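You operate a simulated robot arm through the tools that you are given. There is no shell and no other tool. Be economical: measure what you need, move in short steps, check, and stop when the job is done.

You are at the controls of a simulated robot arm. One attempt, no reset.

JOB
Lock off the drive, then top up the chain bath to its yellow line from the oil jug.
Fine: stand the jug back where it was and shut the chain guard; the lock-off switch stays off. Set down upright: oil jug. Where these are worked on the way, their far stop is far enough and under half their travel is too little: chain guard.

Only the result counts: the job must be done as asked and must still hold three seconds after the hand-in. Knocking over, shifting, dropping, spilling or breaking anything else fails it.

ROBOT AND FRAMES
A 6-joint arm with a two-finger parallel gripper, fixed in place. Base frame: the origin is at the foot of the arm, x ahead of it, y to its left, z up; the work surface is at about z = 700. Lengths are in mm, angles in rad, forces in N, time in s.
With the tool pointing down near the work surface it reaches from about 220 to 620 mm from the base axis. Its first joint turns from -1.152 to 1.152 rad. Payload 2.7 kg.
The tool frame sits at the grasp point between the pads (the TCP): z along the fingers, y along the line on which they close. The tips reach 23 mm beyond it. The gripper opens to 94 mm. The fingers are 38 mm wide and 10 mm thick; the gripper's body (54 by 96 mm) begins 39 mm behind the TCP.
Orientation is told as [roll, pitch, yaw] about the base's x, y, z axes, in that order, counted from this pose: with the fingers straight down and closing along the base's y, the tool's x points along the base's -x, its y along +y and its z along -z.

CONTROLS
- The arm moves only by the tool play_rows. Its argument "commands" is a list of rows, each a list of 3 entries, a list of its own where there are three numbers: the closure in counts, from 0 (fully open) to 255 (shut), then the shift along the tool's x, y, z in mm, then the turn, a rotation vector about the tool's x, y, z in rad. In form: [[fingers, [tx, ty, tz], [rx, ry, rz]], ...]. A call has 1 to 20 rows; each row shifts and turns the commanded pose from where the row before left it, along the tool's axes as they then stand. A row lasts 0.2 s, in which the tool goes at most 50 mm and 0.15 rad; a call with a longer step from one row to the next is refused whole, and so is a gripper value outside its range. A pose out of reach is approached as far as the arm can. The call stops where the force on the tool passes 90 N (or 10 N more than at its start, if that is more) or the arm is blocked; 0.2 s more then pass. The fingers move at their own pace (about 45 mm/s each) and stop on an object; they squeeze with about 35 N. The grip force told is the motor's: it shows also when the fingers shut on nothing. Time passes only in rows, and 0.2 s behind the last, so rows that do not move let the fingers close. The reply holds the time, the measured pose of the TCP, the force on the tool along the base axes, the opening and the grip force, in the units named above and with some noise, with the torque about the TCP (base axes, N m) and any sound that the robot's microphone picked up.
- Cameras (640 x 400 px; columns grow to the right, rows downward): "scene" is fixed at [70.1, -439.1, 1384.2]; the picture's right is [0.77, -0.64, 0.00], its down [-0.47, -0.56, -0.68] and it looks along [0.43, 0.52, -0.73] (base axes); focal length 307 px, centre (320, 200). "wrist" rides on the gripper at [86, 16, -75] in the tool frame; the picture's right is [-0.18, 0.98, 0.00], its down [-0.58, -0.11, -0.81] and it looks along [-0.79, -0.15, 0.59] (tool axes); focal length 243 px, centre (320, 200). There is no depth. A picture from a camera that has moved, and an enlarged one, comes with that camera's place and axes in the base frame and with its lens.
- get_image(camera): a new picture of that camera. The clock stands still meanwhile.
- close_up(camera, box): a new picture of the part [left, top, right, bottom] of that camera's present view, enlarged. The clock stands still meanwhile.
- close_job(): hands the job in; it is judged then, once.

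Go step by step. Nothing tells you positions but the pictures and the camera data: compare them with the known pose of the tool, close in by small moves and look again before you grip or let go. The budget is 120 turns and 84 pictures, counting those below and the enlarged ones. Unless the task says otherwise, let go and move clear before handing in, and close with one line.

The tools are called after "Request:" by a JSON object that holds its "name" and its "arguments". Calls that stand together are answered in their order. play_rows: Moves the arm, as the interface text tells. Its arguments: {"type":"object","properties":{"commands":{"type":"array","items":{"type":"array"}}},"required":["commands"]} The other tools are called the same way: get_image (camera) takes a picture; close_up (camera, box) takes an enlarged picture of a part of a camera's view; close_job () hands the job in.

At the start:

```text
t: 0.0
tool_pos: [444.9, -66.5, 1093.9]
ee_rot: [0.001, -0.001, -0.001]
contact_force: [-0.1, 0.2, 0.0]
ft_torque: [0.0, -0.04, 0.02]
finger_gap: 93.7
grip_force: 0.0
```

scene: 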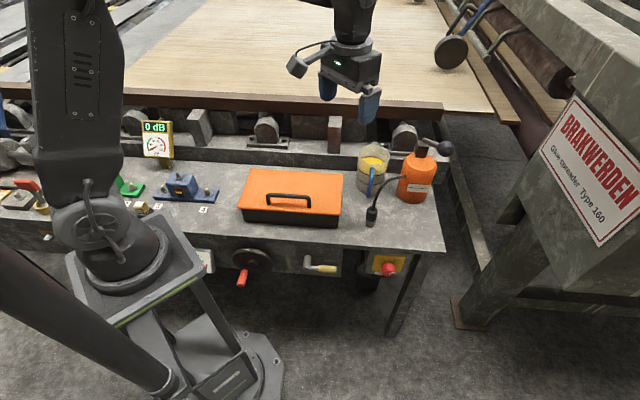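
wrist: 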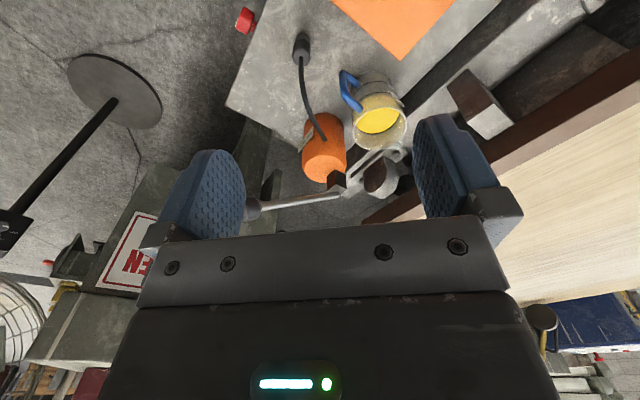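

I see a bench with an orange box (maybe the chain guard), a jug with yellow content and blue handle, an orange oil bottle, and several switches on the left and front. I'll look closer at them first.

Request:
{"name": "close_up", "arguments": {"camera": "scene", "box": [0, 110, 230, 254]}}

Request:
{"name": "close_up", "arguments": {"camera": "scene", "box": [220, 130, 460, 280]}}

Request:
{"name": "close_up", "arguments": {"camera": "scene", "box": [180, 220, 420, 370]}}

```text
2.78 times, centred on (115, 182) of scene
camera zoom: at [70.1, -439.1, 1384.2], right [0.77, -0.64, 0.0], down [-0.47, -0.56, -0.68], along [0.43, 0.52, -0.73], focal length 852 px, centre (889, 250)
```

zoom: 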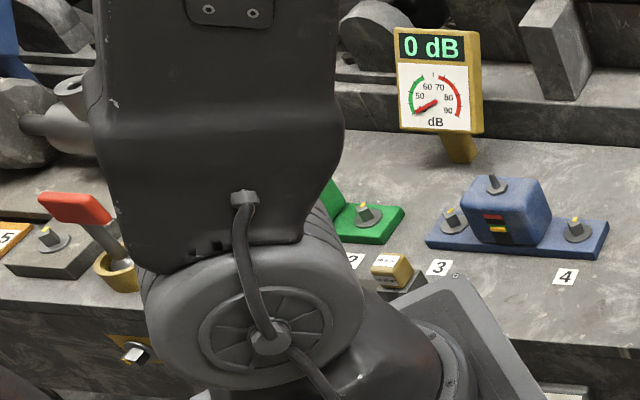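

```text
2.67 times, centred on (340, 205) of scene
camera zoom: at [70.1, -439.1, 1384.2], right [0.77, -0.64, 0.0], down [-0.47, -0.56, -0.68], along [0.43, 0.52, -0.73], focal length 818 px, centre (267, 187)
```

zoom: 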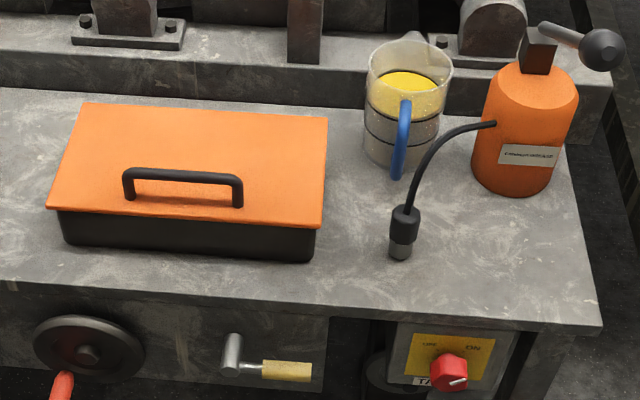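

```text
2.67 times, centred on (300, 295) of scene
camera zoom: at [70.1, -439.1, 1384.2], right [0.77, -0.64, 0.0], down [-0.47, -0.56, -0.68], along [0.43, 0.52, -0.73], focal length 818 px, centre (373, -53)
```

zoom: 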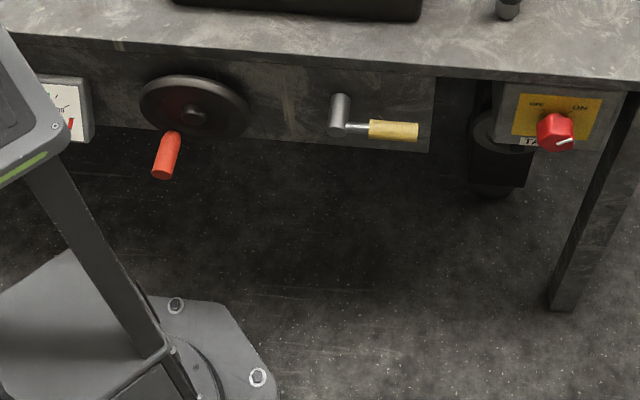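

Request:
{"name": "close_up", "arguments": {"camera": "scene", "box": [340, 130, 460, 205]}}

Request:
{"name": "close_up", "arguments": {"camera": "scene", "box": [355, 240, 435, 290]}}

Request:
{"name": "close_up", "arguments": {"camera": "wrist", "box": [220, 0, 460, 150]}}

```text
5.33 times, centred on (400, 168) of scene
camera zoom: at [70.1, -439.1, 1384.2], right [0.77, -0.64, 0.0], down [-0.47, -0.56, -0.68], along [0.43, 0.52, -0.73], focal length 1636 px, centre (-107, 373)
```

zoom: 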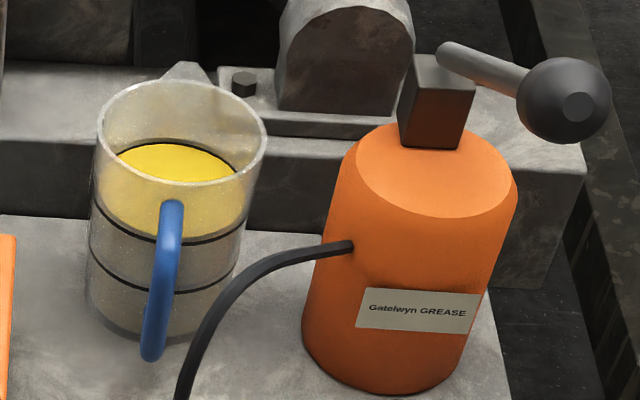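

```text
8.00 times, centred on (395, 265) of scene
camera zoom: at [70.1, -439.1, 1384.2], right [0.77, -0.64, 0.0], down [-0.47, -0.56, -0.68], along [0.43, 0.52, -0.73], focal length 2454 px, centre (-280, -320)
```

zoom: 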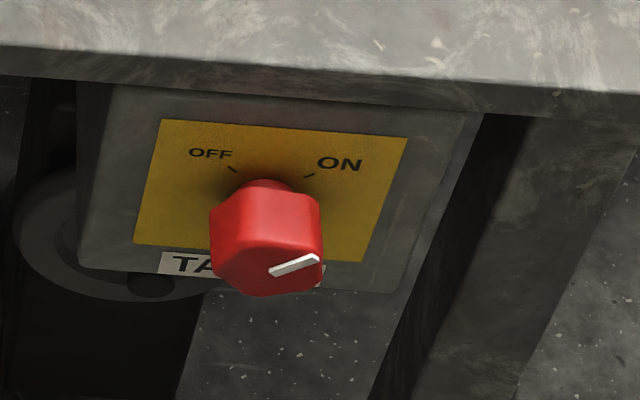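

```text
2.67 times, centred on (340, 75) of wrist
camera zoom: at [358.0, -50.4, 1169.0], right [0.18, 0.98, 0.0], down [0.58, -0.11, 0.81], along [0.79, -0.15, -0.59], focal length 647 px, centre (267, 533)
```

zoom: 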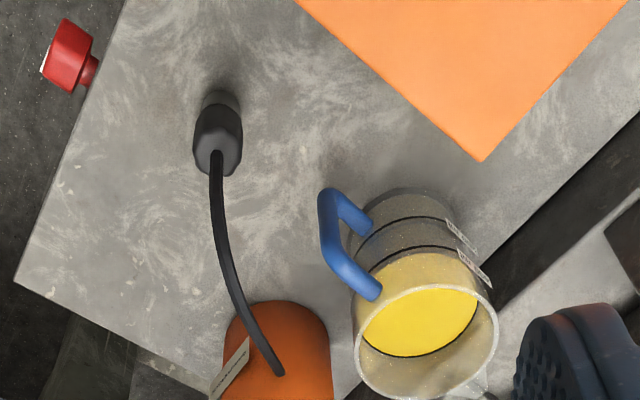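

The bench is turned about 45° and the red OFF/ON knob is on its front near (510,-215,600). I'll move the wrist camera in front of it to read the label.

Request:
{"name": "play_rows", "arguments": {"commands": [[0, [9, -42.7, 0], [0, 0, 0]], [0, [9, -42.7, 0], [0, 0, 0]], [0, [9, -42.7, 0], [0, 0, 0]], [0, [9, -42.7, 0], [0, 0, 0]], [0, [9, -42.7, 0], [0, 0, 0]], [0, [0, 0, 0], [0, 0, -0.131]], [0, [0, 0, 0], [0, 0, -0.131]], [0, [0, 0, 0], [0, 0, -0.131]], [0, [0, 0, 0], [0, 0, -0.131]], [0, [0, 0, 0], [0, 0, -0.131]], [0, [0, 0, 0], [0, 0, -0.131]], [0, [0, 0, 42], [0, 0, 0]], [0, [0, 0, 42], [0, 0, 0]], [0, [0, 0, 42], [0, 0, 0]], [0, [0, 0, 42], [0, 0, 0]], [0, [0, 0, 42], [0, 0, 0]], [0, [0, 0, 42], [0, 0, 0]], [0, [0, 0, 42], [0, 0, 0]], [0, [0, 0, 42], [0, 0, 0]]]}}

Request:
{"name": "get_image", "arguments": {"camera": "wrist"}}

Request:
{"name": "get_image", "arguments": {"camera": "scene"}}

```text
t: 4.0
tool_pos: [397.4, -279.9, 757.7]
ee_rot: [0.0, -0.002, 0.788]
contact_force: [0.1, -0.5, 0.1]
ft_torque: [-0.02, 0.02, 0.0]
finger_gap: 93.9
grip_force: 0.1
```

```text
75 pictures are left
camera wrist: at [325.5, -330.6, 832.2], right [-0.57, 0.82, 0.0], down [0.49, 0.34, 0.81], along [0.67, 0.46, -0.59], focal length 243 px, centre (320, 200)
```

wrist: 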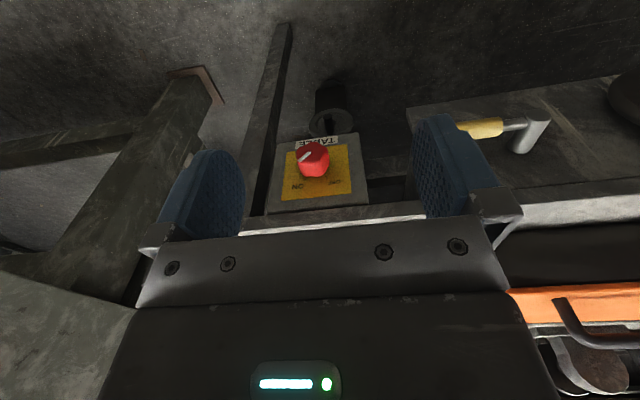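

```text
74 pictures are left
```

scene: 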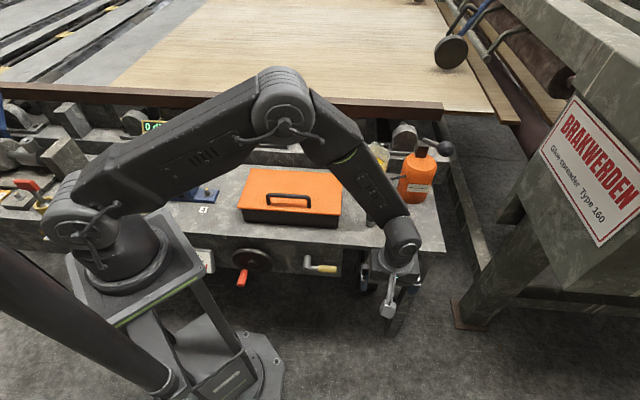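

The knob is in view with a label above it in this upside-down picture. I'll zoom in to read it.

Request:
{"name": "close_up", "arguments": {"camera": "wrist", "box": [260, 120, 388, 200]}}

Request:
{"name": "close_up", "arguments": {"camera": "scene", "box": [0, 150, 120, 250]}}

Request:
{"name": "close_up", "arguments": {"camera": "scene", "box": [180, 160, 340, 300]}}

```text
5.00 times, centred on (324, 160) of wrist
camera zoom: at [325.5, -330.6, 832.2], right [-0.57, 0.82, 0.0], down [0.49, 0.34, 0.81], along [0.67, 0.46, -0.59], focal length 1213 px, centre (300, 400)
```

zoom: 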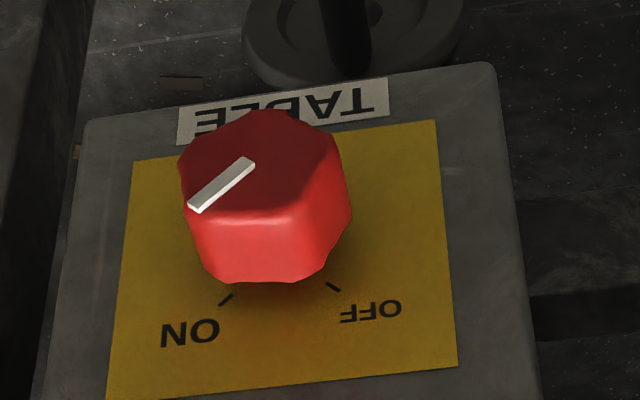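

```text
4.00 times, centred on (60, 200) of scene
camera zoom: at [70.1, -439.1, 1384.2], right [0.77, -0.64, 0.0], down [-0.47, -0.56, -0.68], along [0.43, 0.52, -0.73], focal length 1227 px, centre (1360, 200)
```

zoom: 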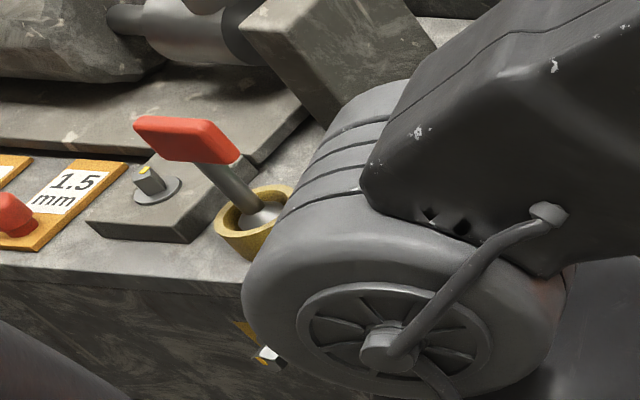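

```text
2.86 times, centred on (260, 230) of scene
camera zoom: at [70.1, -439.1, 1384.2], right [0.77, -0.64, 0.0], down [-0.47, -0.56, -0.68], along [0.43, 0.52, -0.73], focal length 877 px, centre (491, 114)
```

zoom: 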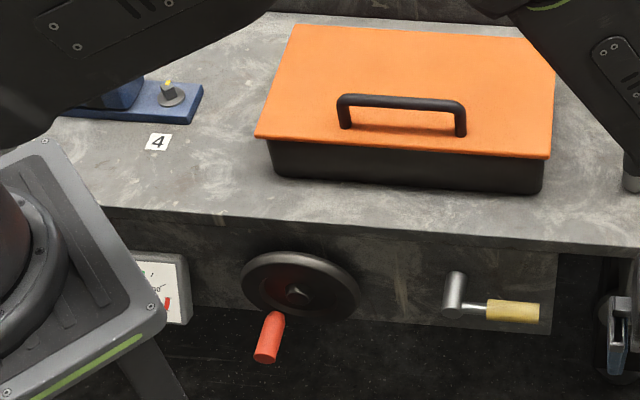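

The label reads TABLE. Before turning it, I'll raise the arm to look at the box and at the other small switch on the left, so I'm sure which one is the drive lock-off.

Request:
{"name": "play_rows", "arguments": {"commands": [[0, [0, 0, -42], [0, 0, 0]], [0, [0, 0, -42], [0, 0, 0]], [0, [0, 0, -42], [0, 0, 0]], [0, [0, 0, -42], [0, 0, 0]], [0, [0, 0, -42], [0, 0, 0]], [0, [0, 0, -42], [0, 0, 0]], [0, [-23, 42, 0], [0, 0, 0]], [0, [-23, 42, 0], [0, 0, 0]], [0, [-23, 42, 0], [0, 0, 0]], [0, [-23, 42, 0], [0, 0, 0]], [0, [-23, 42, 0], [0, 0, 0]]]}}

Request:
{"name": "get_image", "arguments": {"camera": "wrist"}}

Request:
{"name": "close_up", "arguments": {"camera": "scene", "box": [0, 150, 160, 250]}}

```text
t: 6.4
tool_pos: [331.1, -49.0, 1011.2]
ee_rot: [0.0, 0.0, 0.785]
contact_force: [-0.5, -0.6, -0.4]
ft_torque: [-0.01, -0.02, -0.01]
finger_gap: 93.9
grip_force: 0.1
```

```text
70 pictures are left
camera wrist: at [257.6, -99.9, 1086.0], right [-0.56, 0.83, 0.0], down [0.49, 0.33, 0.81], along [0.67, 0.46, -0.59], focal length 243 px, centre (320, 200)
```

wrist: 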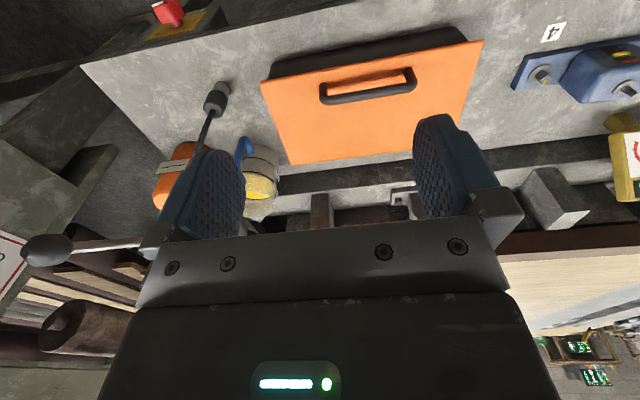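

```text
4.00 times, centred on (80, 200) of scene
camera zoom: at [70.1, -439.1, 1384.2], right [0.77, -0.64, 0.0], down [-0.47, -0.56, -0.68], along [0.43, 0.52, -0.73], focal length 1227 px, centre (1280, 200)
```

zoom: 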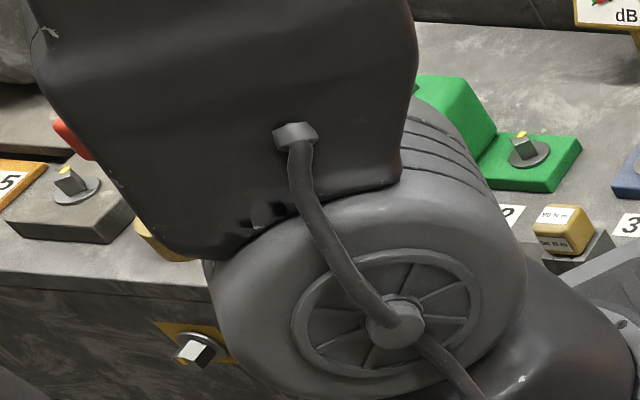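

The only lock-off within reach is the red/yellow TABLE isolator, with its face near (482,-234,635). I'll stage in front of it and turn the tool horizontal.

Request:
{"name": "play_rows", "arguments": {"commands": [[0, [21, -29.6, 26.4], [0, 0, 0]], [0, [21, -29.6, 26.4], [0, 0, 0]], [0, [21, -29.6, 26.4], [0, 0, 0]], [0, [21, -29.6, 26.4], [0, 0, 0]], [0, [21, -29.6, 26.4], [0, 0, 0]], [0, [21, -29.6, 26.4], [0, 0, 0]], [0, [21, -29.6, 26.4], [0, 0, 0]], [0, [21, -29.6, 26.4], [0, 0, 0]], [0, [0, 0, 0], [0, -0.1428, 0]], [0, [0, 0, 0], [0, -0.1428, 0]], [0, [0, 0, 0], [0, -0.1428, 0]], [0, [0, 0, 0], [0, -0.1428, 0]], [0, [0, 0, 0], [0, -0.1428, 0]], [0, [0, 0, 0], [0, -0.1428, 0]], [0, [0, 0, 0], [0, -0.1428, 0]], [0, [0, 0, 0], [0, -0.1428, 0]], [0, [0, 0, 0], [0, -0.1428, 0]], [0, [0, 0, 0], [0, -0.1428, 0]], [0, [0, 0, 0], [0, -0.1428, 0]]]}}

Request:
{"name": "get_image", "arguments": {"camera": "scene"}}

```text
t: 10.4
tool_pos: [380.6, -335.3, 799.8]
ee_rot: [-2.587, -1.57, -2.909]
contact_force: [0.5, 0.3, -0.3]
ft_torque: [0.02, -0.01, 0.03]
finger_gap: 94.4
grip_force: 0.0
```

```text
68 pictures are left
```

scene: 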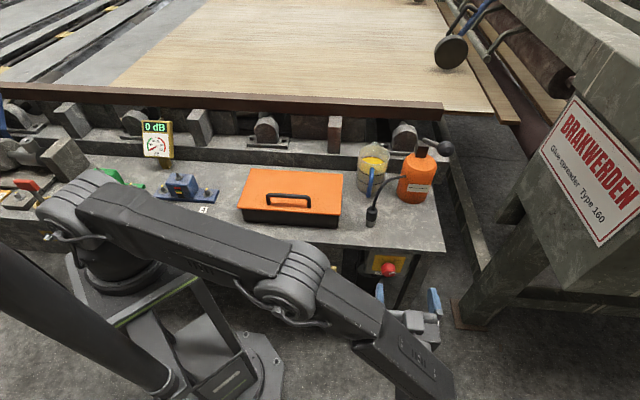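

The tool is horizontal and lined up laterally. I'll drop to knob height, move in part way and check.

Request:
{"name": "play_rows", "arguments": {"commands": [[0, [41, 0, 0], [0, 0, 0]], [0, [41, 0, 0], [0, 0, 0]], [0, [41, 0, 0], [0, 0, 0]], [0, [41, 0, 0], [0, 0, 0]], [0, [0, 0, 30], [0, 0, 0]], [0, [0, 0, 30], [0, 0, 0]], [0, [0, 0, 0], [0, 0, 0]]]}}

Request:
{"name": "get_image", "arguments": {"camera": "wrist"}}

Request:
{"name": "close_up", "arguments": {"camera": "scene", "box": [340, 220, 500, 320]}}

```text
t: 12.0
tool_pos: [421.9, -291.3, 686.6]
ee_rot: [-0.909, -1.571, 1.699]
contact_force: [-0.3, -0.5, -0.2]
ft_torque: [0.02, -0.05, -0.02]
finger_gap: 94.0
grip_force: 0.0
out of reach, approached as far as the arm can: row 3, 4
```

```text
67 pictures are left
camera wrist: at [359.2, -334.2, 600.4], right [-0.7, 0.69, 0.18], down [-0.49, -0.65, 0.58], along [0.52, 0.31, 0.79], focal length 243 px, centre (320, 200)
```

wrist: 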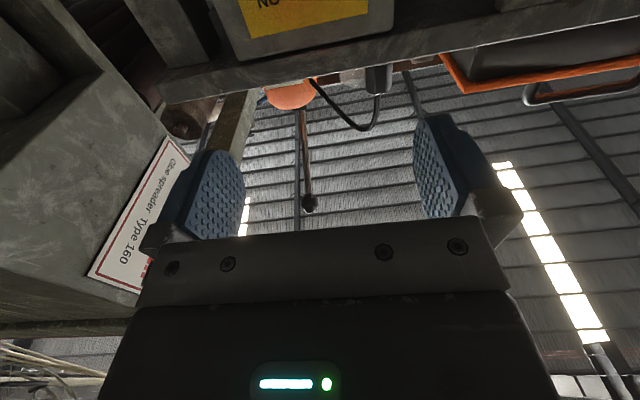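

```text
4.00 times, centred on (420, 270) of scene
camera zoom: at [70.1, -439.1, 1384.2], right [0.77, -0.64, 0.0], down [-0.47, -0.56, -0.68], along [0.43, 0.52, -0.73], focal length 1227 px, centre (-80, -80)
```

zoom: 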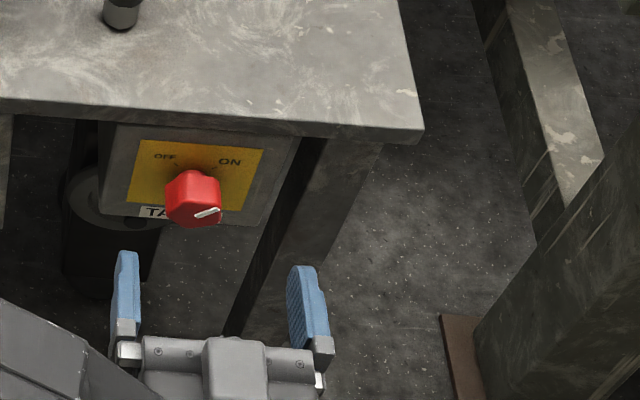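

The arm hit a reach limit at z≈687 when further back. I'll test whether it can go lower from this more forward spot.

Request:
{"name": "play_rows", "arguments": {"commands": [[0, [15, 0, 0], [0, 0, 0]], [0, [15, 0, 0], [0, 0, 0]], [0, [15, 0, 0], [0, 0, 0]], [0, [0, 0, 0], [0, 0, 0]]]}}

```text
t: 13.0
tool_pos: [423.1, -291.8, 664.4]
ee_rot: [0.034, -1.57, 0.749]
contact_force: [0.2, -0.3, -0.3]
ft_torque: [0.0, -0.02, 0.0]
finger_gap: 94.1
grip_force: 0.1
out of reach, approached as far as the arm can: row 2, 3
```

Moving forward gains height. The open fingers can straddle the knob as I come in, so I'll advance 50 mm and lower again.

Request:
{"name": "play_rows", "arguments": {"commands": [[0, [0, 0, 25], [0, 0, 0]], [0, [0, 0, 25], [0, 0, 0]], [0, [10, 0, 0], [0, 0, 0]], [0, [10, 0, 0], [0, 0, 0]], [0, [0, 0, 0], [0, 0, 0]]]}}

Request:
{"name": "get_image", "arguments": {"camera": "wrist"}}

Request:
{"name": "close_up", "arguments": {"camera": "scene", "box": [340, 220, 500, 320]}}

```text
t: 14.2
tool_pos: [457.9, -255.2, 656.9]
ee_rot: [-0.112, -1.568, 0.9]
contact_force: [0.8, -0.3, -0.1]
ft_torque: [0.01, 0.0, 0.01]
finger_gap: 94.0
grip_force: 0.1
out of reach, approached as far as the arm can: row 4
```

```text
65 pictures are left
camera wrist: at [392.8, -298.2, 571.0], right [-0.69, 0.7, 0.18], down [-0.49, -0.65, 0.58], along [0.52, 0.31, 0.79], focal length 243 px, centre (320, 200)
```

wrist: 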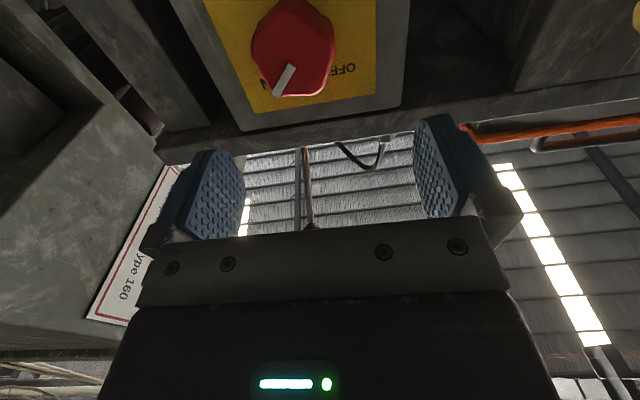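

```text
4.00 times, centred on (420, 270) of scene
camera zoom: at [70.1, -439.1, 1384.2], right [0.77, -0.64, 0.0], down [-0.47, -0.56, -0.68], along [0.43, 0.52, -0.73], focal length 1227 px, centre (-80, -80)
```

zoom: 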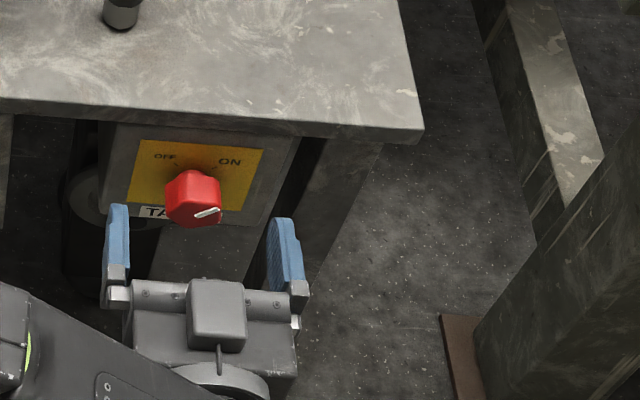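

Triangulating again puts the knob face at about (493,-229,622). I'll tilt the tool down by 0.3 rad to get the reach, correct sideways and straddle the knob.

Request:
{"name": "play_rows", "arguments": {"commands": [[0, [0, -6, 0], [0, 0.1, 0]], [0, [0, 0, 0], [0, 0.1, 0]], [0, [0, 0, 0], [0, 0.1, 0]], [0, [7.2, 0, 16.1], [0, 0, 0]], [0, [7.2, 0, 16.1], [0, 0, 0]], [0, [7.2, 0, 16.1], [0, 0, 0]], [0, [0, 0, 0], [0, 0, 0]]]}}

Request:
{"name": "get_image", "arguments": {"camera": "wrist"}}

Request:
{"name": "close_up", "arguments": {"camera": "scene", "box": [340, 220, 500, 320]}}

```text
t: 15.8
tool_pos: [488.2, -230.8, 620.5]
ee_rot: [-0.001, -1.27, 0.787]
contact_force: [0.3, 0.5, 0.2]
ft_torque: [0.02, 0.01, -0.03]
finger_gap: 93.9
grip_force: 0.1
```

```text
63 pictures are left
camera wrist: at [408.7, -288.6, 561.0], right [-0.66, 0.73, 0.18], down [-0.35, -0.5, 0.79], along [0.67, 0.46, 0.58], focal length 243 px, centre (320, 200)
```

wrist: 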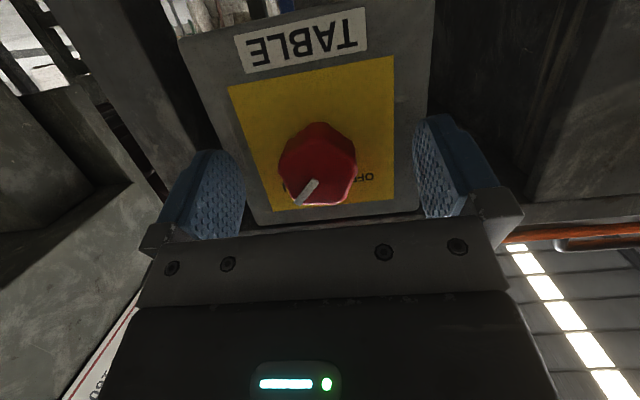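

```text
4.00 times, centred on (420, 270) of scene
camera zoom: at [70.1, -439.1, 1384.2], right [0.77, -0.64, 0.0], down [-0.47, -0.56, -0.68], along [0.43, 0.52, -0.73], focal length 1227 px, centre (-80, -80)
```

zoom: 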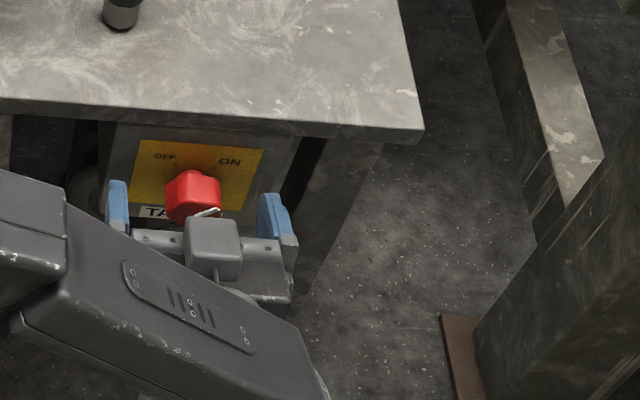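

The knob is centred between the fingers at the right depth. I'll close on it.

Request:
{"name": "play_rows", "arguments": {"commands": [[255, [0, -1.5, 0], [0, 0, 0]], [255, [0, 0, 0], [0, 0, 0]], [255, [0, 0, 0], [0, 0, 0]], [255, [0, 0, 0], [0, 0, 0]], [255, [0, 0, 0], [0, 0, 0]]]}}

```text
t: 17.0
tool_pos: [489.9, -232.7, 620.9]
ee_rot: [0.001, -1.271, 0.785]
contact_force: [-0.2, 0.6, -0.7]
ft_torque: [-0.04, -0.01, -0.4]
finger_gap: 40.0
grip_force: 45.2
```

Gripped at 40 mm. I'll start turning anticlockwise, as seen from the front, toward OFF.

Request:
{"name": "play_rows", "arguments": {"commands": [[255, [0, 0, 0], [0.0355, 0, -0.1147]], [255, [0, 0, 0], [0.0355, 0, -0.1147]], [255, [0, 0, 0], [0.0355, 0, -0.1147]], [255, [0, 0, 0], [0.0355, 0, -0.1147]], [255, [0, 0, 0], [0.0355, 0, -0.1147]], [255, [0, 0, 0], [0.0355, 0, -0.1147]], [255, [0, 0, 0], [0, 0, 0]]]}}

Request:
{"name": "close_up", "arguments": {"camera": "wrist", "box": [160, 50, 480, 250]}}

```text
t: 18.6
tool_pos: [499.9, -238.5, 605.5]
ee_rot: [-1.243, -0.814, 1.932]
contact_force: [-36.1, 34.9, 2.3]
ft_torque: [0.17, -1.01, 0.35]
finger_gap: 38.6
grip_force: 45.0
out of reach, approached as far as the arm can: row 5, 6
```

```text
2.00 times, centred on (320, 150) of wrist
camera zoom: at [452.3, -327.4, 550.6], right [-0.58, 0.64, -0.51], down [-0.73, -0.13, 0.67], along [0.36, 0.76, 0.54], focal length 485 px, centre (320, 300)
```

zoom: 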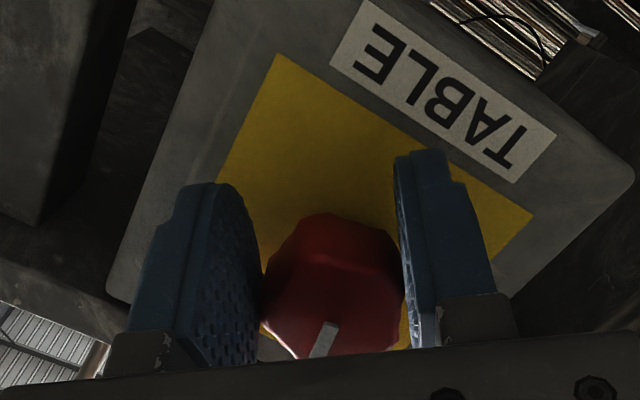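

The knob seems to have turned, but the arm ran out of reach and is pushing sideways. I'll let go and look.

Request:
{"name": "play_rows", "arguments": {"commands": [[0, [0, 0, 0], [0, 0, 0]], [0, [0, 0, 0], [0, 0, 0]], [0, [0, 0, 0], [0, 0, 0]], [0, [0, 0, -20], [0, 0, 0]], [0, [0, 0, -20], [0, 0, 0]], [0, [0, 0, -20], [0, 0, 0]]]}}

Request:
{"name": "close_up", "arguments": {"camera": "wrist", "box": [160, 50, 480, 250]}}

Request:
{"name": "close_up", "arguments": {"camera": "scene", "box": [340, 220, 500, 320]}}

```text
t: 20.0
tool_pos: [463.7, -287.3, 615.8]
ee_rot: [-1.245, -0.801, 1.922]
contact_force: [0.5, -0.1, -1.3]
ft_torque: [0.01, 0.0, 0.01]
finger_gap: 94.0
grip_force: 0.2
out of reach, approached as far as the arm can: row 4, 5, 6
```

```text
2.00 times, centred on (320, 150) of wrist
camera zoom: at [415.4, -376.0, 559.1], right [-0.57, 0.64, -0.52], down [-0.74, -0.11, 0.67], along [0.37, 0.76, 0.54], focal length 485 px, centre (320, 300)
```

zoom: 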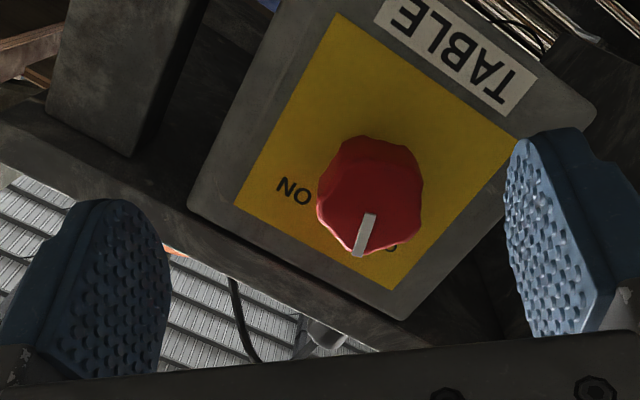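

```text
4.00 times, centred on (420, 270) of scene
camera zoom: at [70.1, -439.1, 1384.2], right [0.77, -0.64, 0.0], down [-0.47, -0.56, -0.68], along [0.43, 0.52, -0.73], focal length 1227 px, centre (-80, -80)
```

zoom: 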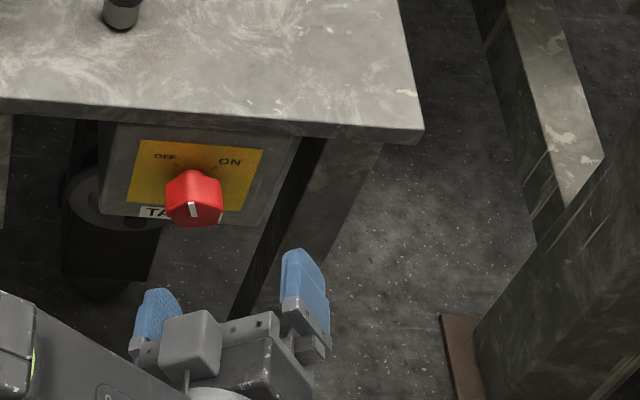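

The pointer has come round about 50° and now points nearly straight up, so OFF needs about 45° more. I'll re-orient with the tool rolled the other way and regrip.

Request:
{"name": "play_rows", "arguments": {"commands": [[0, [0, 0, 0], [-0.0355, 0, 0.1147]], [0, [0, 0, 0], [-0.0355, 0, 0.1147]], [0, [0, 0, 0], [-0.0355, 0, 0.1147]], [0, [0, 0, 0], [-0.0355, 0, 0.1147]], [0, [0, 0, 0], [-0.0355, 0, 0.1147]], [0, [0, 0, 0], [-0.0325, 0, 0.102]], [0, [0, 0, 0], [0, 0, 0.131]], [0, [0, 0, 0], [0, 0, 0.131]], [0, [0, 0, 0], [0, 0, 0.131]], [0, [0, 0, 0], [0, 0, 0.131]], [0, [0, 0, 0], [0, 0, 0.131]], [0, [0, 0, 0], [0, 0, 0.131]], [0, [0, 0, 0], [0, 0, 0]]]}}

Request:
{"name": "get_image", "arguments": {"camera": "wrist"}}

```text
t: 22.8
tool_pos: [467.0, -290.5, 647.1]
ee_rot: [1.155, -0.749, -0.493]
contact_force: [-0.1, -0.9, 0.8]
ft_torque: [0.03, -0.03, 0.01]
finger_gap: 93.8
grip_force: 0.1
out of reach, approached as far as the arm can: row 3, 4, 5, 6
```

```text
58 pictures are left
camera wrist: at [355.3, -300.7, 620.7], right [-0.23, 0.58, 0.78], down [-0.13, -0.82, 0.56], along [0.96, 0.03, 0.27], focal length 243 px, centre (320, 200)
```

wrist: 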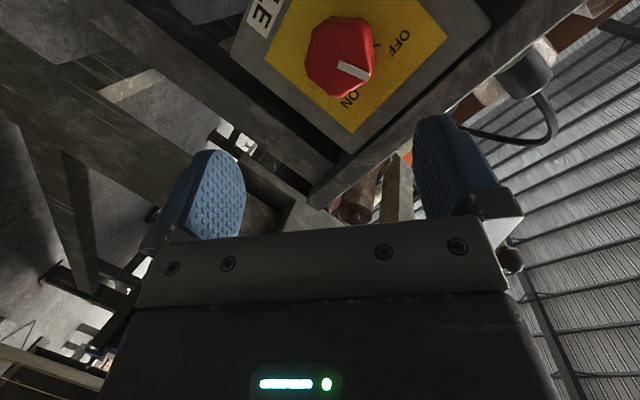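

The tool is now rolled +45° and tilted 0.3. I'll line up and approach the knob again.

Request:
{"name": "play_rows", "arguments": {"commands": [[0, [12, 6, 0], [0, 0, 0]], [0, [12, 6, 0], [0, 0, 0]], [0, [0, 0, 20], [0, 0, 0]], [0, [0, 0, 20], [0, 0, 0]], [0, [0, 0, 20], [0, 0, 0]], [0, [0, 0, 0], [0, 0, 0]]]}}

Request:
{"name": "get_image", "arguments": {"camera": "wrist"}}

```text
t: 24.2
tool_pos: [489.0, -234.4, 619.7]
ee_rot: [1.153, -0.752, -0.493]
contact_force: [-2.9, -0.5, -0.5]
ft_torque: [-0.01, -0.1, 0.14]
finger_gap: 93.9
grip_force: 0.0
```

```text
57 pictures are left
camera wrist: at [376.6, -243.9, 593.3], right [-0.23, 0.58, 0.78], down [-0.13, -0.82, 0.56], along [0.96, 0.03, 0.27], focal length 243 px, centre (320, 200)
```

wrist: 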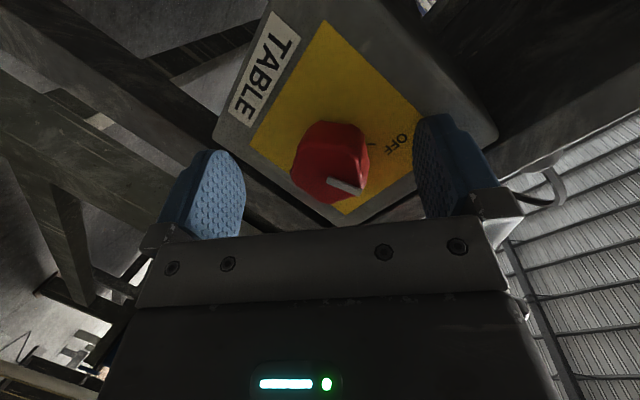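

Knob centred. I'll close and roll the wrist toward OFF.

Request:
{"name": "play_rows", "arguments": {"commands": [[255, [0, 0, 0], [0, 0, 0]], [255, [0, 0, 0], [0, 0, 0]], [255, [0, 0, 0], [0, 0, 0]], [255, [0, 0, 0], [0, 0, 0]], [255, [0, 0, 0], [0, 0, 0]], [255, [0, 0, 0], [0, 0, -0.1]], [255, [0, 0, 0], [0, 0, -0.1]], [255, [0, 0, 0], [0, 0, -0.1]], [255, [0, 0, 0], [0, 0, -0.1]], [255, [0, 0, 0], [0, 0, -0.1]], [255, [0, 0, 0], [0, 0, -0.1]], [255, [0, 0, 0], [0, 0, -0.1]], [255, [0, 0, 0], [0, 0, -0.1]], [255, [0, 0, 0], [0, 0, 0]]]}}

Request:
{"name": "get_image", "arguments": {"camera": "wrist"}}

```text
t: 27.2
tool_pos: [486.9, -233.9, 617.9]
ee_rot: [-0.086, -1.266, 0.87]
contact_force: [2.7, 5.7, -6.0]
ft_torque: [0.0, 0.78, -1.02]
finger_gap: 39.7
grip_force: 45.1
```

```text
56 pictures are left
camera wrist: at [408.9, -293.0, 557.8], right [-0.66, 0.73, 0.15], down [-0.36, -0.49, 0.8], along [0.66, 0.47, 0.58], focal length 243 px, centre (320, 200)
```

wrist: 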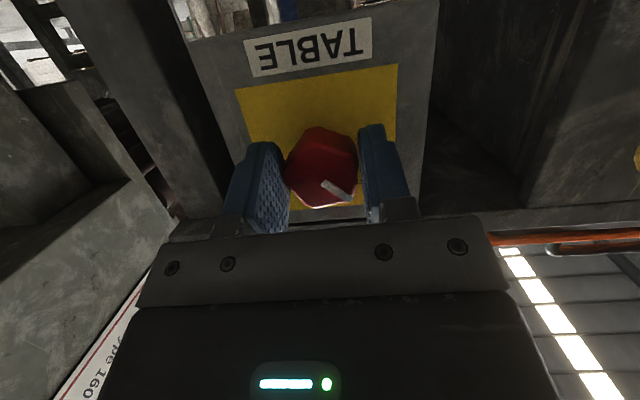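

The pointer now mirrors its earlier ON position. I'll nudge it a little more against the stop, then release and look.

Request:
{"name": "play_rows", "arguments": {"commands": [[255, [0, 0, 0], [0, 0, -0.08]], [255, [0, 0, 0], [0, 0, -0.08]], [255, [0, 0, 0], [0, 0, 0]], [0, [0, 0, 0], [0, 0, 0]], [0, [0, 0, 0], [0, 0, 0]], [0, [0, 0, 0], [0, 0, 0]], [0, [0, 0, -20], [0, 0, 0]], [0, [0, 0, -20], [0, 0, 0]], [0, [0, 0, -20], [0, 0, 0]]]}}

Request:
{"name": "close_up", "arguments": {"camera": "wrist", "box": [220, 0, 460, 150]}}

Request:
{"name": "close_up", "arguments": {"camera": "scene", "box": [355, 240, 435, 290]}}

```text
t: 29.2
tool_pos: [447.5, -275.3, 637.6]
ee_rot: [-0.54, -1.217, 1.353]
contact_force: [-0.3, -0.6, 0.0]
ft_torque: [0.01, -0.01, 0.01]
finger_gap: 93.7
grip_force: 0.0
```

```text
2.67 times, centred on (340, 75) of wrist
camera zoom: at [379.5, -344.2, 576.4], right [-0.71, 0.71, 0.0], down [-0.42, -0.42, 0.8], along [0.57, 0.57, 0.59], focal length 647 px, centre (267, 533)
```

zoom: 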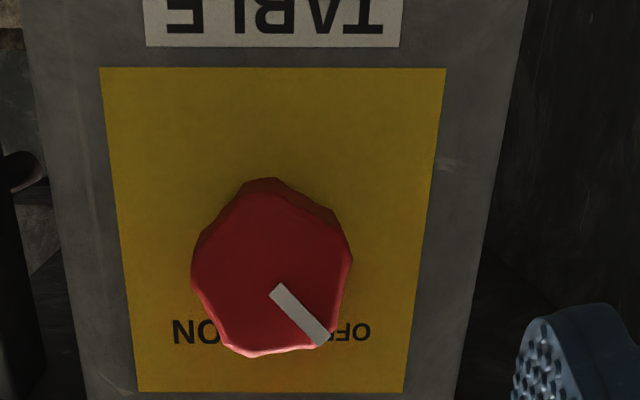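

```text
8.00 times, centred on (395, 265) of scene
camera zoom: at [70.2, -439.1, 1384.2], right [0.77, -0.64, 0.0], down [-0.47, -0.56, -0.68], along [0.43, 0.52, -0.73], focal length 2454 px, centre (-280, -320)
```

zoom: 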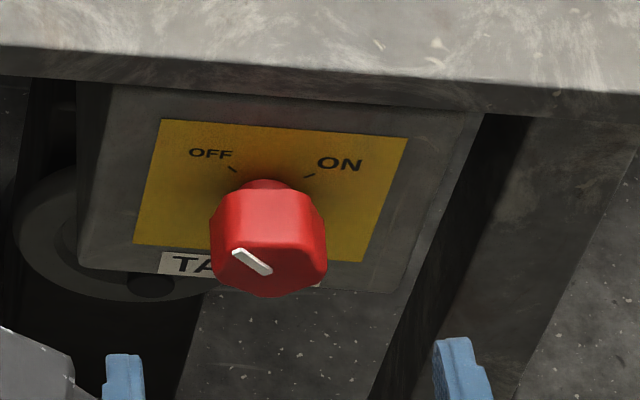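

The lock-off now reads OFF. Next I'll retreat upward, return the tool to pointing down, and yaw it so the fingers can take the guard's handle, near (361,44,794).

Request:
{"name": "play_rows", "arguments": {"commands": [[0, [-40, 0, 0], [0, 0, 0.085]], [0, [-40, 0, 0], [0, 0, 0.085]], [0, [-40, 0, 0], [0, 0, 0]], [0, [-40, 0, 0], [0, 0, 0]], [0, [-40, 0, 0], [0, 0, 0]], [0, [-30, 0, 0], [0, 0, 0]], [0, [0, 0, 0], [0, 0.141, 0]], [0, [0, 0, 0], [0, 0.141, 0]], [0, [0, 0, 0], [0, 0.141, 0]], [0, [0, 0, 0], [0, 0.141, 0]], [0, [0, 0, 0], [0, 0.141, 0]], [0, [0, 0, 0], [0, 0.141, 0]], [0, [0, 0, 0], [0, 0.141, 0]], [0, [0, 0, 0], [0, 0.141, 0]], [0, [0, 0, 0], [0, 0.143, 0]]]}}

```text
t: 32.4
tool_pos: [485.4, -217.3, 857.2]
ee_rot: [-0.017, 0.002, 0.788]
contact_force: [0.6, -0.9, 0.5]
ft_torque: [-0.03, 0.0, 0.0]
finger_gap: 93.9
grip_force: 0.1
```

Request:
{"name": "play_rows", "arguments": {"commands": [[0, [-7.5, 24, -25], [0, 0, 0]], [0, [-7.5, 24, -25], [0, 0, 0]], [0, [-7.5, 24, -25], [0, 0, 0]], [0, [0, 0, 0], [0, 0, 0]]]}}

Request:
{"name": "get_image", "arguments": {"camera": "wrist"}}

Request:
{"name": "close_up", "arguments": {"camera": "wrist", "box": [200, 60, 440, 210]}}

```text
t: 33.4
tool_pos: [450.7, -149.1, 934.2]
ee_rot: [-0.016, 0.001, 0.787]
contact_force: [-0.2, 0.0, 0.8]
ft_torque: [0.01, 0.0, 0.0]
finger_gap: 94.1
grip_force: 0.1
```

```text
53 pictures are left
camera wrist: at [376.7, -198.9, 1008.7], right [-0.57, 0.82, -0.02], down [0.48, 0.35, 0.81], along [0.67, 0.45, -0.59], focal length 243 px, centre (320, 200)
```

wrist: 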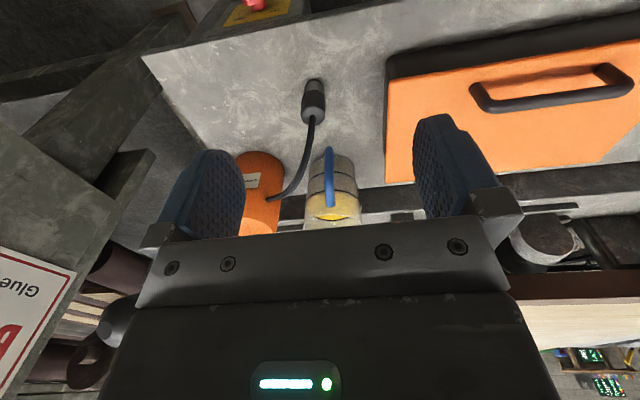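

```text
2.67 times, centred on (320, 135) of wrist
camera zoom: at [376.7, -198.9, 1008.7], right [-0.57, 0.82, -0.02], down [0.48, 0.35, 0.81], along [0.67, 0.45, -0.59], focal length 647 px, centre (320, 373)
```

zoom: 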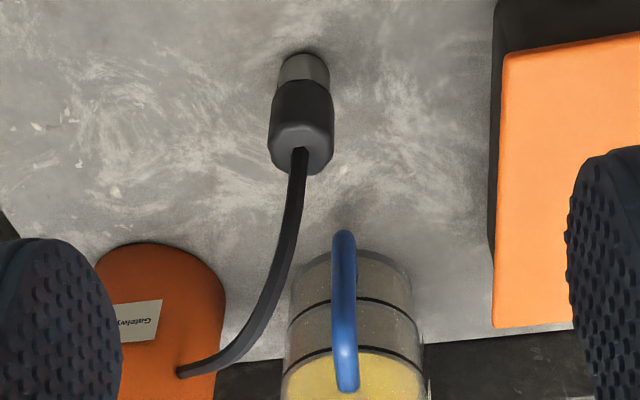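

The jug's handle points toward the robot, with its bar at about (568,-52) from z 735 to 820. I'll open the guard first: move above its handle and yaw the fingers to straddle it.

Request:
{"name": "play_rows", "arguments": {"commands": [[0, [-14.6, 40, 6.8], [0, 0, 0]], [0, [-14.6, 40, 6.8], [0, 0, 0]], [0, [-14.6, 40, 6.8], [0, 0, 0]], [0, [-14.6, 40, 6.8], [0, 0, 0]], [0, [-14.6, 40, 6.8], [0, 0, 0]], [0, [0, 0, 0], [0, 0, 0.1428]], [0, [0, 0, 0], [0, 0, 0.1428]], [0, [0, 0, 0], [0, 0, 0.1428]], [0, [0, 0, 0], [0, 0, 0.1428]], [0, [0, 0, 0], [0, 0, 0.1428]], [0, [0, 0, 0], [0, 0, 0.1428]], [0, [0, 0, 0], [0, 0, 0.1428]], [0, [0, 0, 0], [0, 0, 0.1428]], [0, [0, 0, 0], [0, 0, 0.1428]], [0, [0, 0, 0], [0, 0, 0.1428]], [0, [0, 0, 0], [0, 0, 0.1428]], [0, [0, 0, 0], [0, 0, 0]]]}}

Request:
{"name": "get_image", "arguments": {"camera": "wrist"}}

Request:
{"name": "close_up", "arguments": {"camera": "scene", "box": [210, 120, 370, 220]}}

```text
t: 37.0
tool_pos: [359.4, 43.4, 893.3]
ee_rot: [-0.001, -0.014, -0.785]
contact_force: [0.3, 0.4, 0.6]
ft_torque: [0.01, 0.02, 0.02]
finger_gap: 93.9
grip_force: 0.1
```

```text
51 pictures are left
camera wrist: at [308.5, 116.4, 966.5], right [0.82, 0.57, 0.0], down [0.33, -0.48, 0.82], along [0.46, -0.67, -0.58], focal length 243 px, centre (320, 200)
```

wrist: 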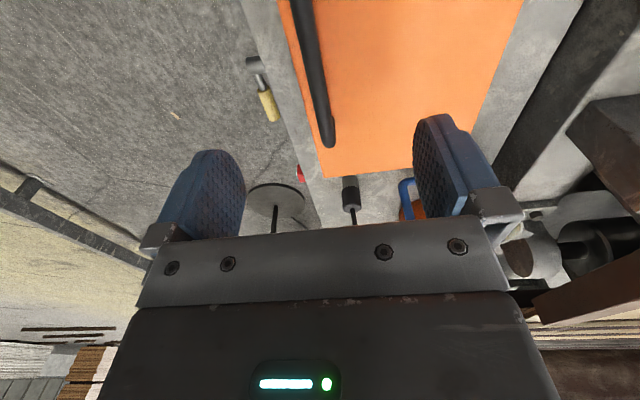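

```text
4.00 times, centred on (290, 170) of scene
camera zoom: at [70.1, -439.1, 1384.2], right [0.77, -0.64, 0.0], down [-0.47, -0.56, -0.68], along [0.43, 0.52, -0.73], focal length 1227 px, centre (440, 320)
```

zoom: 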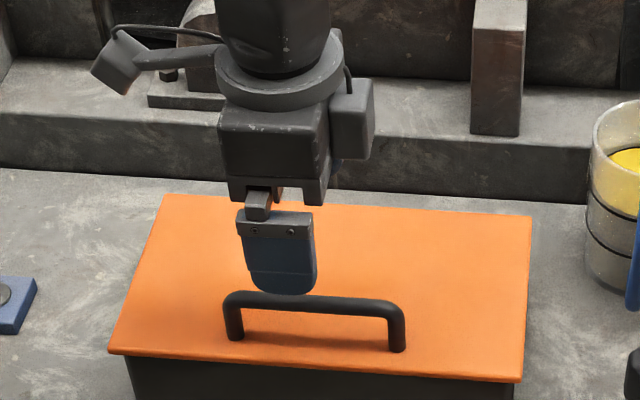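

The handle bar is at d≈282 (along the bench normal), z≈800, and runs between the fingers. I'll descend 93 mm and close on it.

Request:
{"name": "play_rows", "arguments": {"commands": [[0, [0, -2, 31], [0, 0, 0]], [0, [0, 0, 31], [0, 0, 0]], [0, [0, 0, 31], [0, 0, 0]], [0, [0, 0, 0], [0, 0, 0]]]}}

Request:
{"name": "close_up", "arguments": {"camera": "scene", "box": [210, 120, 370, 220]}}

```text
t: 38.0
tool_pos: [357.6, 42.2, 799.3]
ee_rot: [0.001, -0.017, -0.783]
contact_force: [0.8, -0.5, 0.4]
ft_torque: [-0.03, 0.03, -0.02]
finger_gap: 94.0
grip_force: 0.1
```

```text
4.00 times, centred on (290, 170) of scene
camera zoom: at [70.1, -439.1, 1384.2], right [0.77, -0.64, 0.0], down [-0.47, -0.56, -0.68], along [0.43, 0.52, -0.73], focal length 1227 px, centre (440, 320)
```

zoom: 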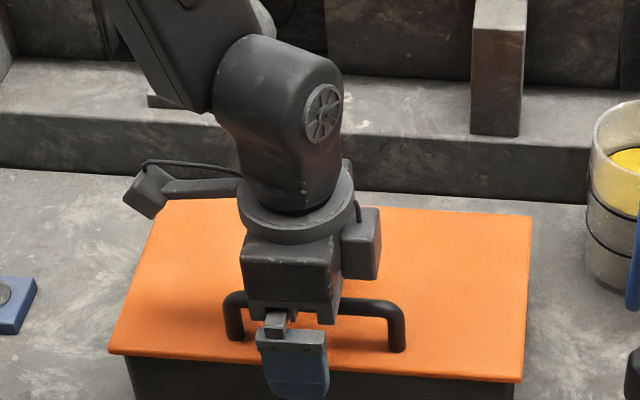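

Request:
{"name": "play_rows", "arguments": {"commands": [[255, [0, 0, 0], [0, 0, 0]], [255, [0, 0, 0], [0, 0, 0]], [255, [0, 0, 0], [0, 0, 0]], [255, [0, 0, 0], [0, 0, 0]], [255, [0, 0, 0], [0, 0, 0]], [255, [0, 0, 0], [0, 0, 0]]]}}

```text
t: 39.4
tool_pos: [358.1, 41.4, 799.0]
ee_rot: [0.0, -0.019, -0.785]
contact_force: [1.4, 5.1, -2.2]
ft_torque: [0.02, 0.03, -0.47]
finger_gap: 11.6
grip_force: 45.1
```

I have the bar, gripped at 11.6 mm. I'll assume the hinge is along the back edge, lift along a small arc and check the forces.

Request:
{"name": "play_rows", "arguments": {"commands": [[255, [0, 4.5, -13.5], [0, 0, 0]], [255, [0, 6, -13.4], [0, 0, 0]], [255, [0, 0, 0], [0, 0, 0]]]}}

Request:
{"name": "close_up", "arguments": {"camera": "scene", "box": [210, 120, 370, 220]}}

```text
t: 40.2
tool_pos: [366.5, 48.9, 828.5]
ee_rot: [-0.001, -0.017, -0.784]
contact_force: [6.8, 3.0, -8.6]
ft_torque: [-0.04, 0.18, -1.02]
finger_gap: 11.6
grip_force: 45.6
```

```text
4.00 times, centred on (290, 170) of scene
camera zoom: at [70.4, -439.0, 1384.2], right [0.77, -0.64, 0.0], down [-0.47, -0.56, -0.68], along [0.43, 0.52, -0.73], focal length 1227 px, centre (440, 320)
```

zoom: 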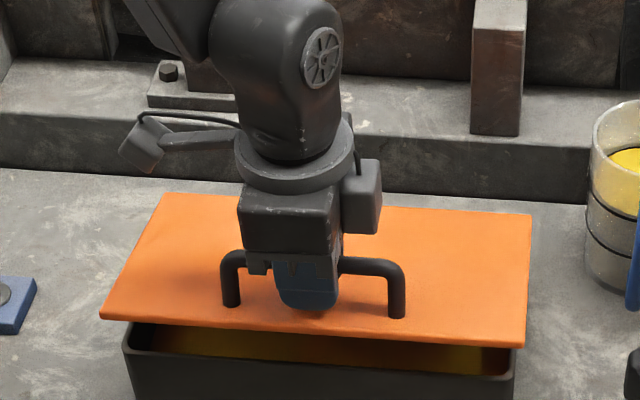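

It is hinged at the back and the bath is visible under it. I'll continue the arc up to about 80° and check.

Request:
{"name": "play_rows", "arguments": {"commands": [[255, [0, 7.5, -12.4], [0, 0, 0]], [255, [0, 8.2, -11.9], [0, 0, 0]], [255, [0, 9.8, -10.8], [0, 0, 0]], [255, [0, 10.4, -10], [0, 0, 0]], [255, [0, 11.5, -8.8], [0, 0, 0]], [255, [0, 12.4, -7.5], [0, 0, 0]], [255, [0, 13, -6.2], [0, 0, 0]], [255, [0, 13.6, -5], [0, 0, 0]], [255, [0, 14, -3.5], [0, 0, 0]], [255, [0, 14.4, -2.1], [0, 0, 0]], [255, [0, 14.4, -0.7], [0, 0, 0]], [255, [0, 14.5, 0.7], [0, 0, 0]], [255, [0, 0, 0], [0, 0, 0]]]}}

Request:
{"name": "get_image", "arguments": {"camera": "scene"}}

Request:
{"name": "get_image", "arguments": {"camera": "wrist"}}

```text
t: 43.0
tool_pos: [467.6, 151.1, 904.7]
ee_rot: [0.0, -0.015, -0.781]
contact_force: [7.5, -9.4, 4.6]
ft_torque: [-0.51, -0.34, -1.68]
finger_gap: 11.9
grip_force: 44.6
```

```text
47 pictures are left
```

scene: 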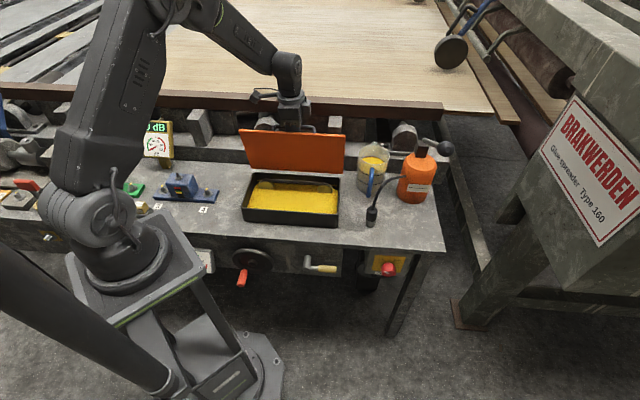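

```text
46 pictures are left
camera wrist: at [416.8, 224.3, 978.6], right [0.82, 0.57, 0.0], down [0.33, -0.48, 0.82], along [0.46, -0.67, -0.58], focal length 243 px, centre (320, 200)
```

wrist: 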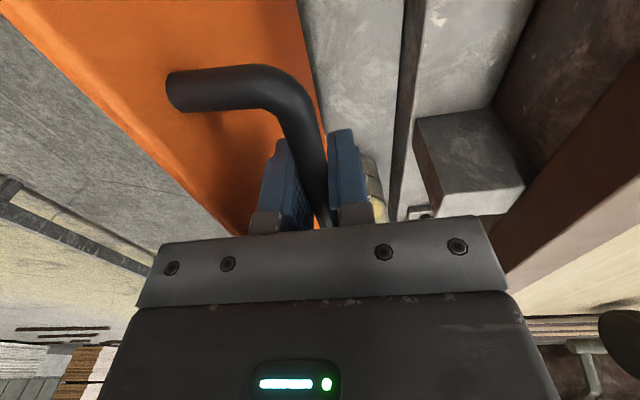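

The guard is near vertical. I'll carry on gently past vertical toward its far stop.

Request:
{"name": "play_rows", "arguments": {"commands": [[255, [0, 14.2, 2.2], [0, 0, 0]], [255, [0, 14.2, 3.6], [0, 0, 0]], [255, [0, 13.5, 5], [0, 0, 0]], [255, [0, 13.1, 6.3], [0, 0, 0]], [255, [0, 0, 0], [0, 0, 0]]]}}

Request:
{"name": "close_up", "arguments": {"camera": "scene", "box": [210, 80, 402, 200]}}

```text
t: 44.2
tool_pos: [503.2, 188.9, 889.8]
ee_rot: [-0.015, -0.014, -0.785]
contact_force: [-44.5, -27.8, 38.4]
ft_torque: [-0.27, -0.78, -1.69]
finger_gap: 11.7
grip_force: 44.7
```

```text
3.33 times, centred on (306, 140) of scene
camera zoom: at [68.3, -440.0, 1384.0], right [0.77, -0.64, 0.0], down [-0.47, -0.56, -0.68], along [0.43, 0.53, -0.73], focal length 1023 px, centre (367, 400)
```

zoom: 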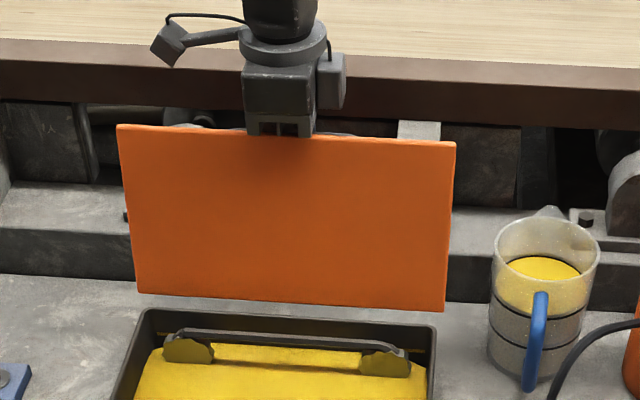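

The far stop is reached, with the force rising to about 60 N. I'll relax a little, open the fingers only slightly and lift out upward.

Request:
{"name": "play_rows", "arguments": {"commands": [[255, [0, -5, -3], [0, 0, 0]], [255, [0, 0, 0], [0, 0, 0]], [206, [0, 0, 0], [0, 0, 0]], [206, [0, 0, 0], [0, 0, 0]]]}}

Request:
{"name": "get_image", "arguments": {"camera": "wrist"}}

```text
t: 45.2
tool_pos: [503.7, 188.3, 892.1]
ee_rot: [0.001, -0.018, -0.779]
contact_force: [1.1, 0.0, 0.5]
ft_torque: [0.02, 0.01, -0.03]
finger_gap: 17.9
grip_force: 0.0
```

```text
44 pictures are left
camera wrist: at [452.1, 260.1, 964.3], right [0.82, 0.57, 0.0], down [0.33, -0.48, 0.82], along [0.47, -0.67, -0.58], focal length 243 px, centre (320, 200)
```

wrist: 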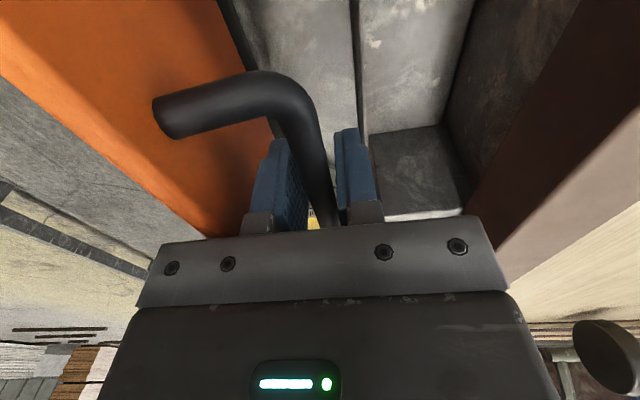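

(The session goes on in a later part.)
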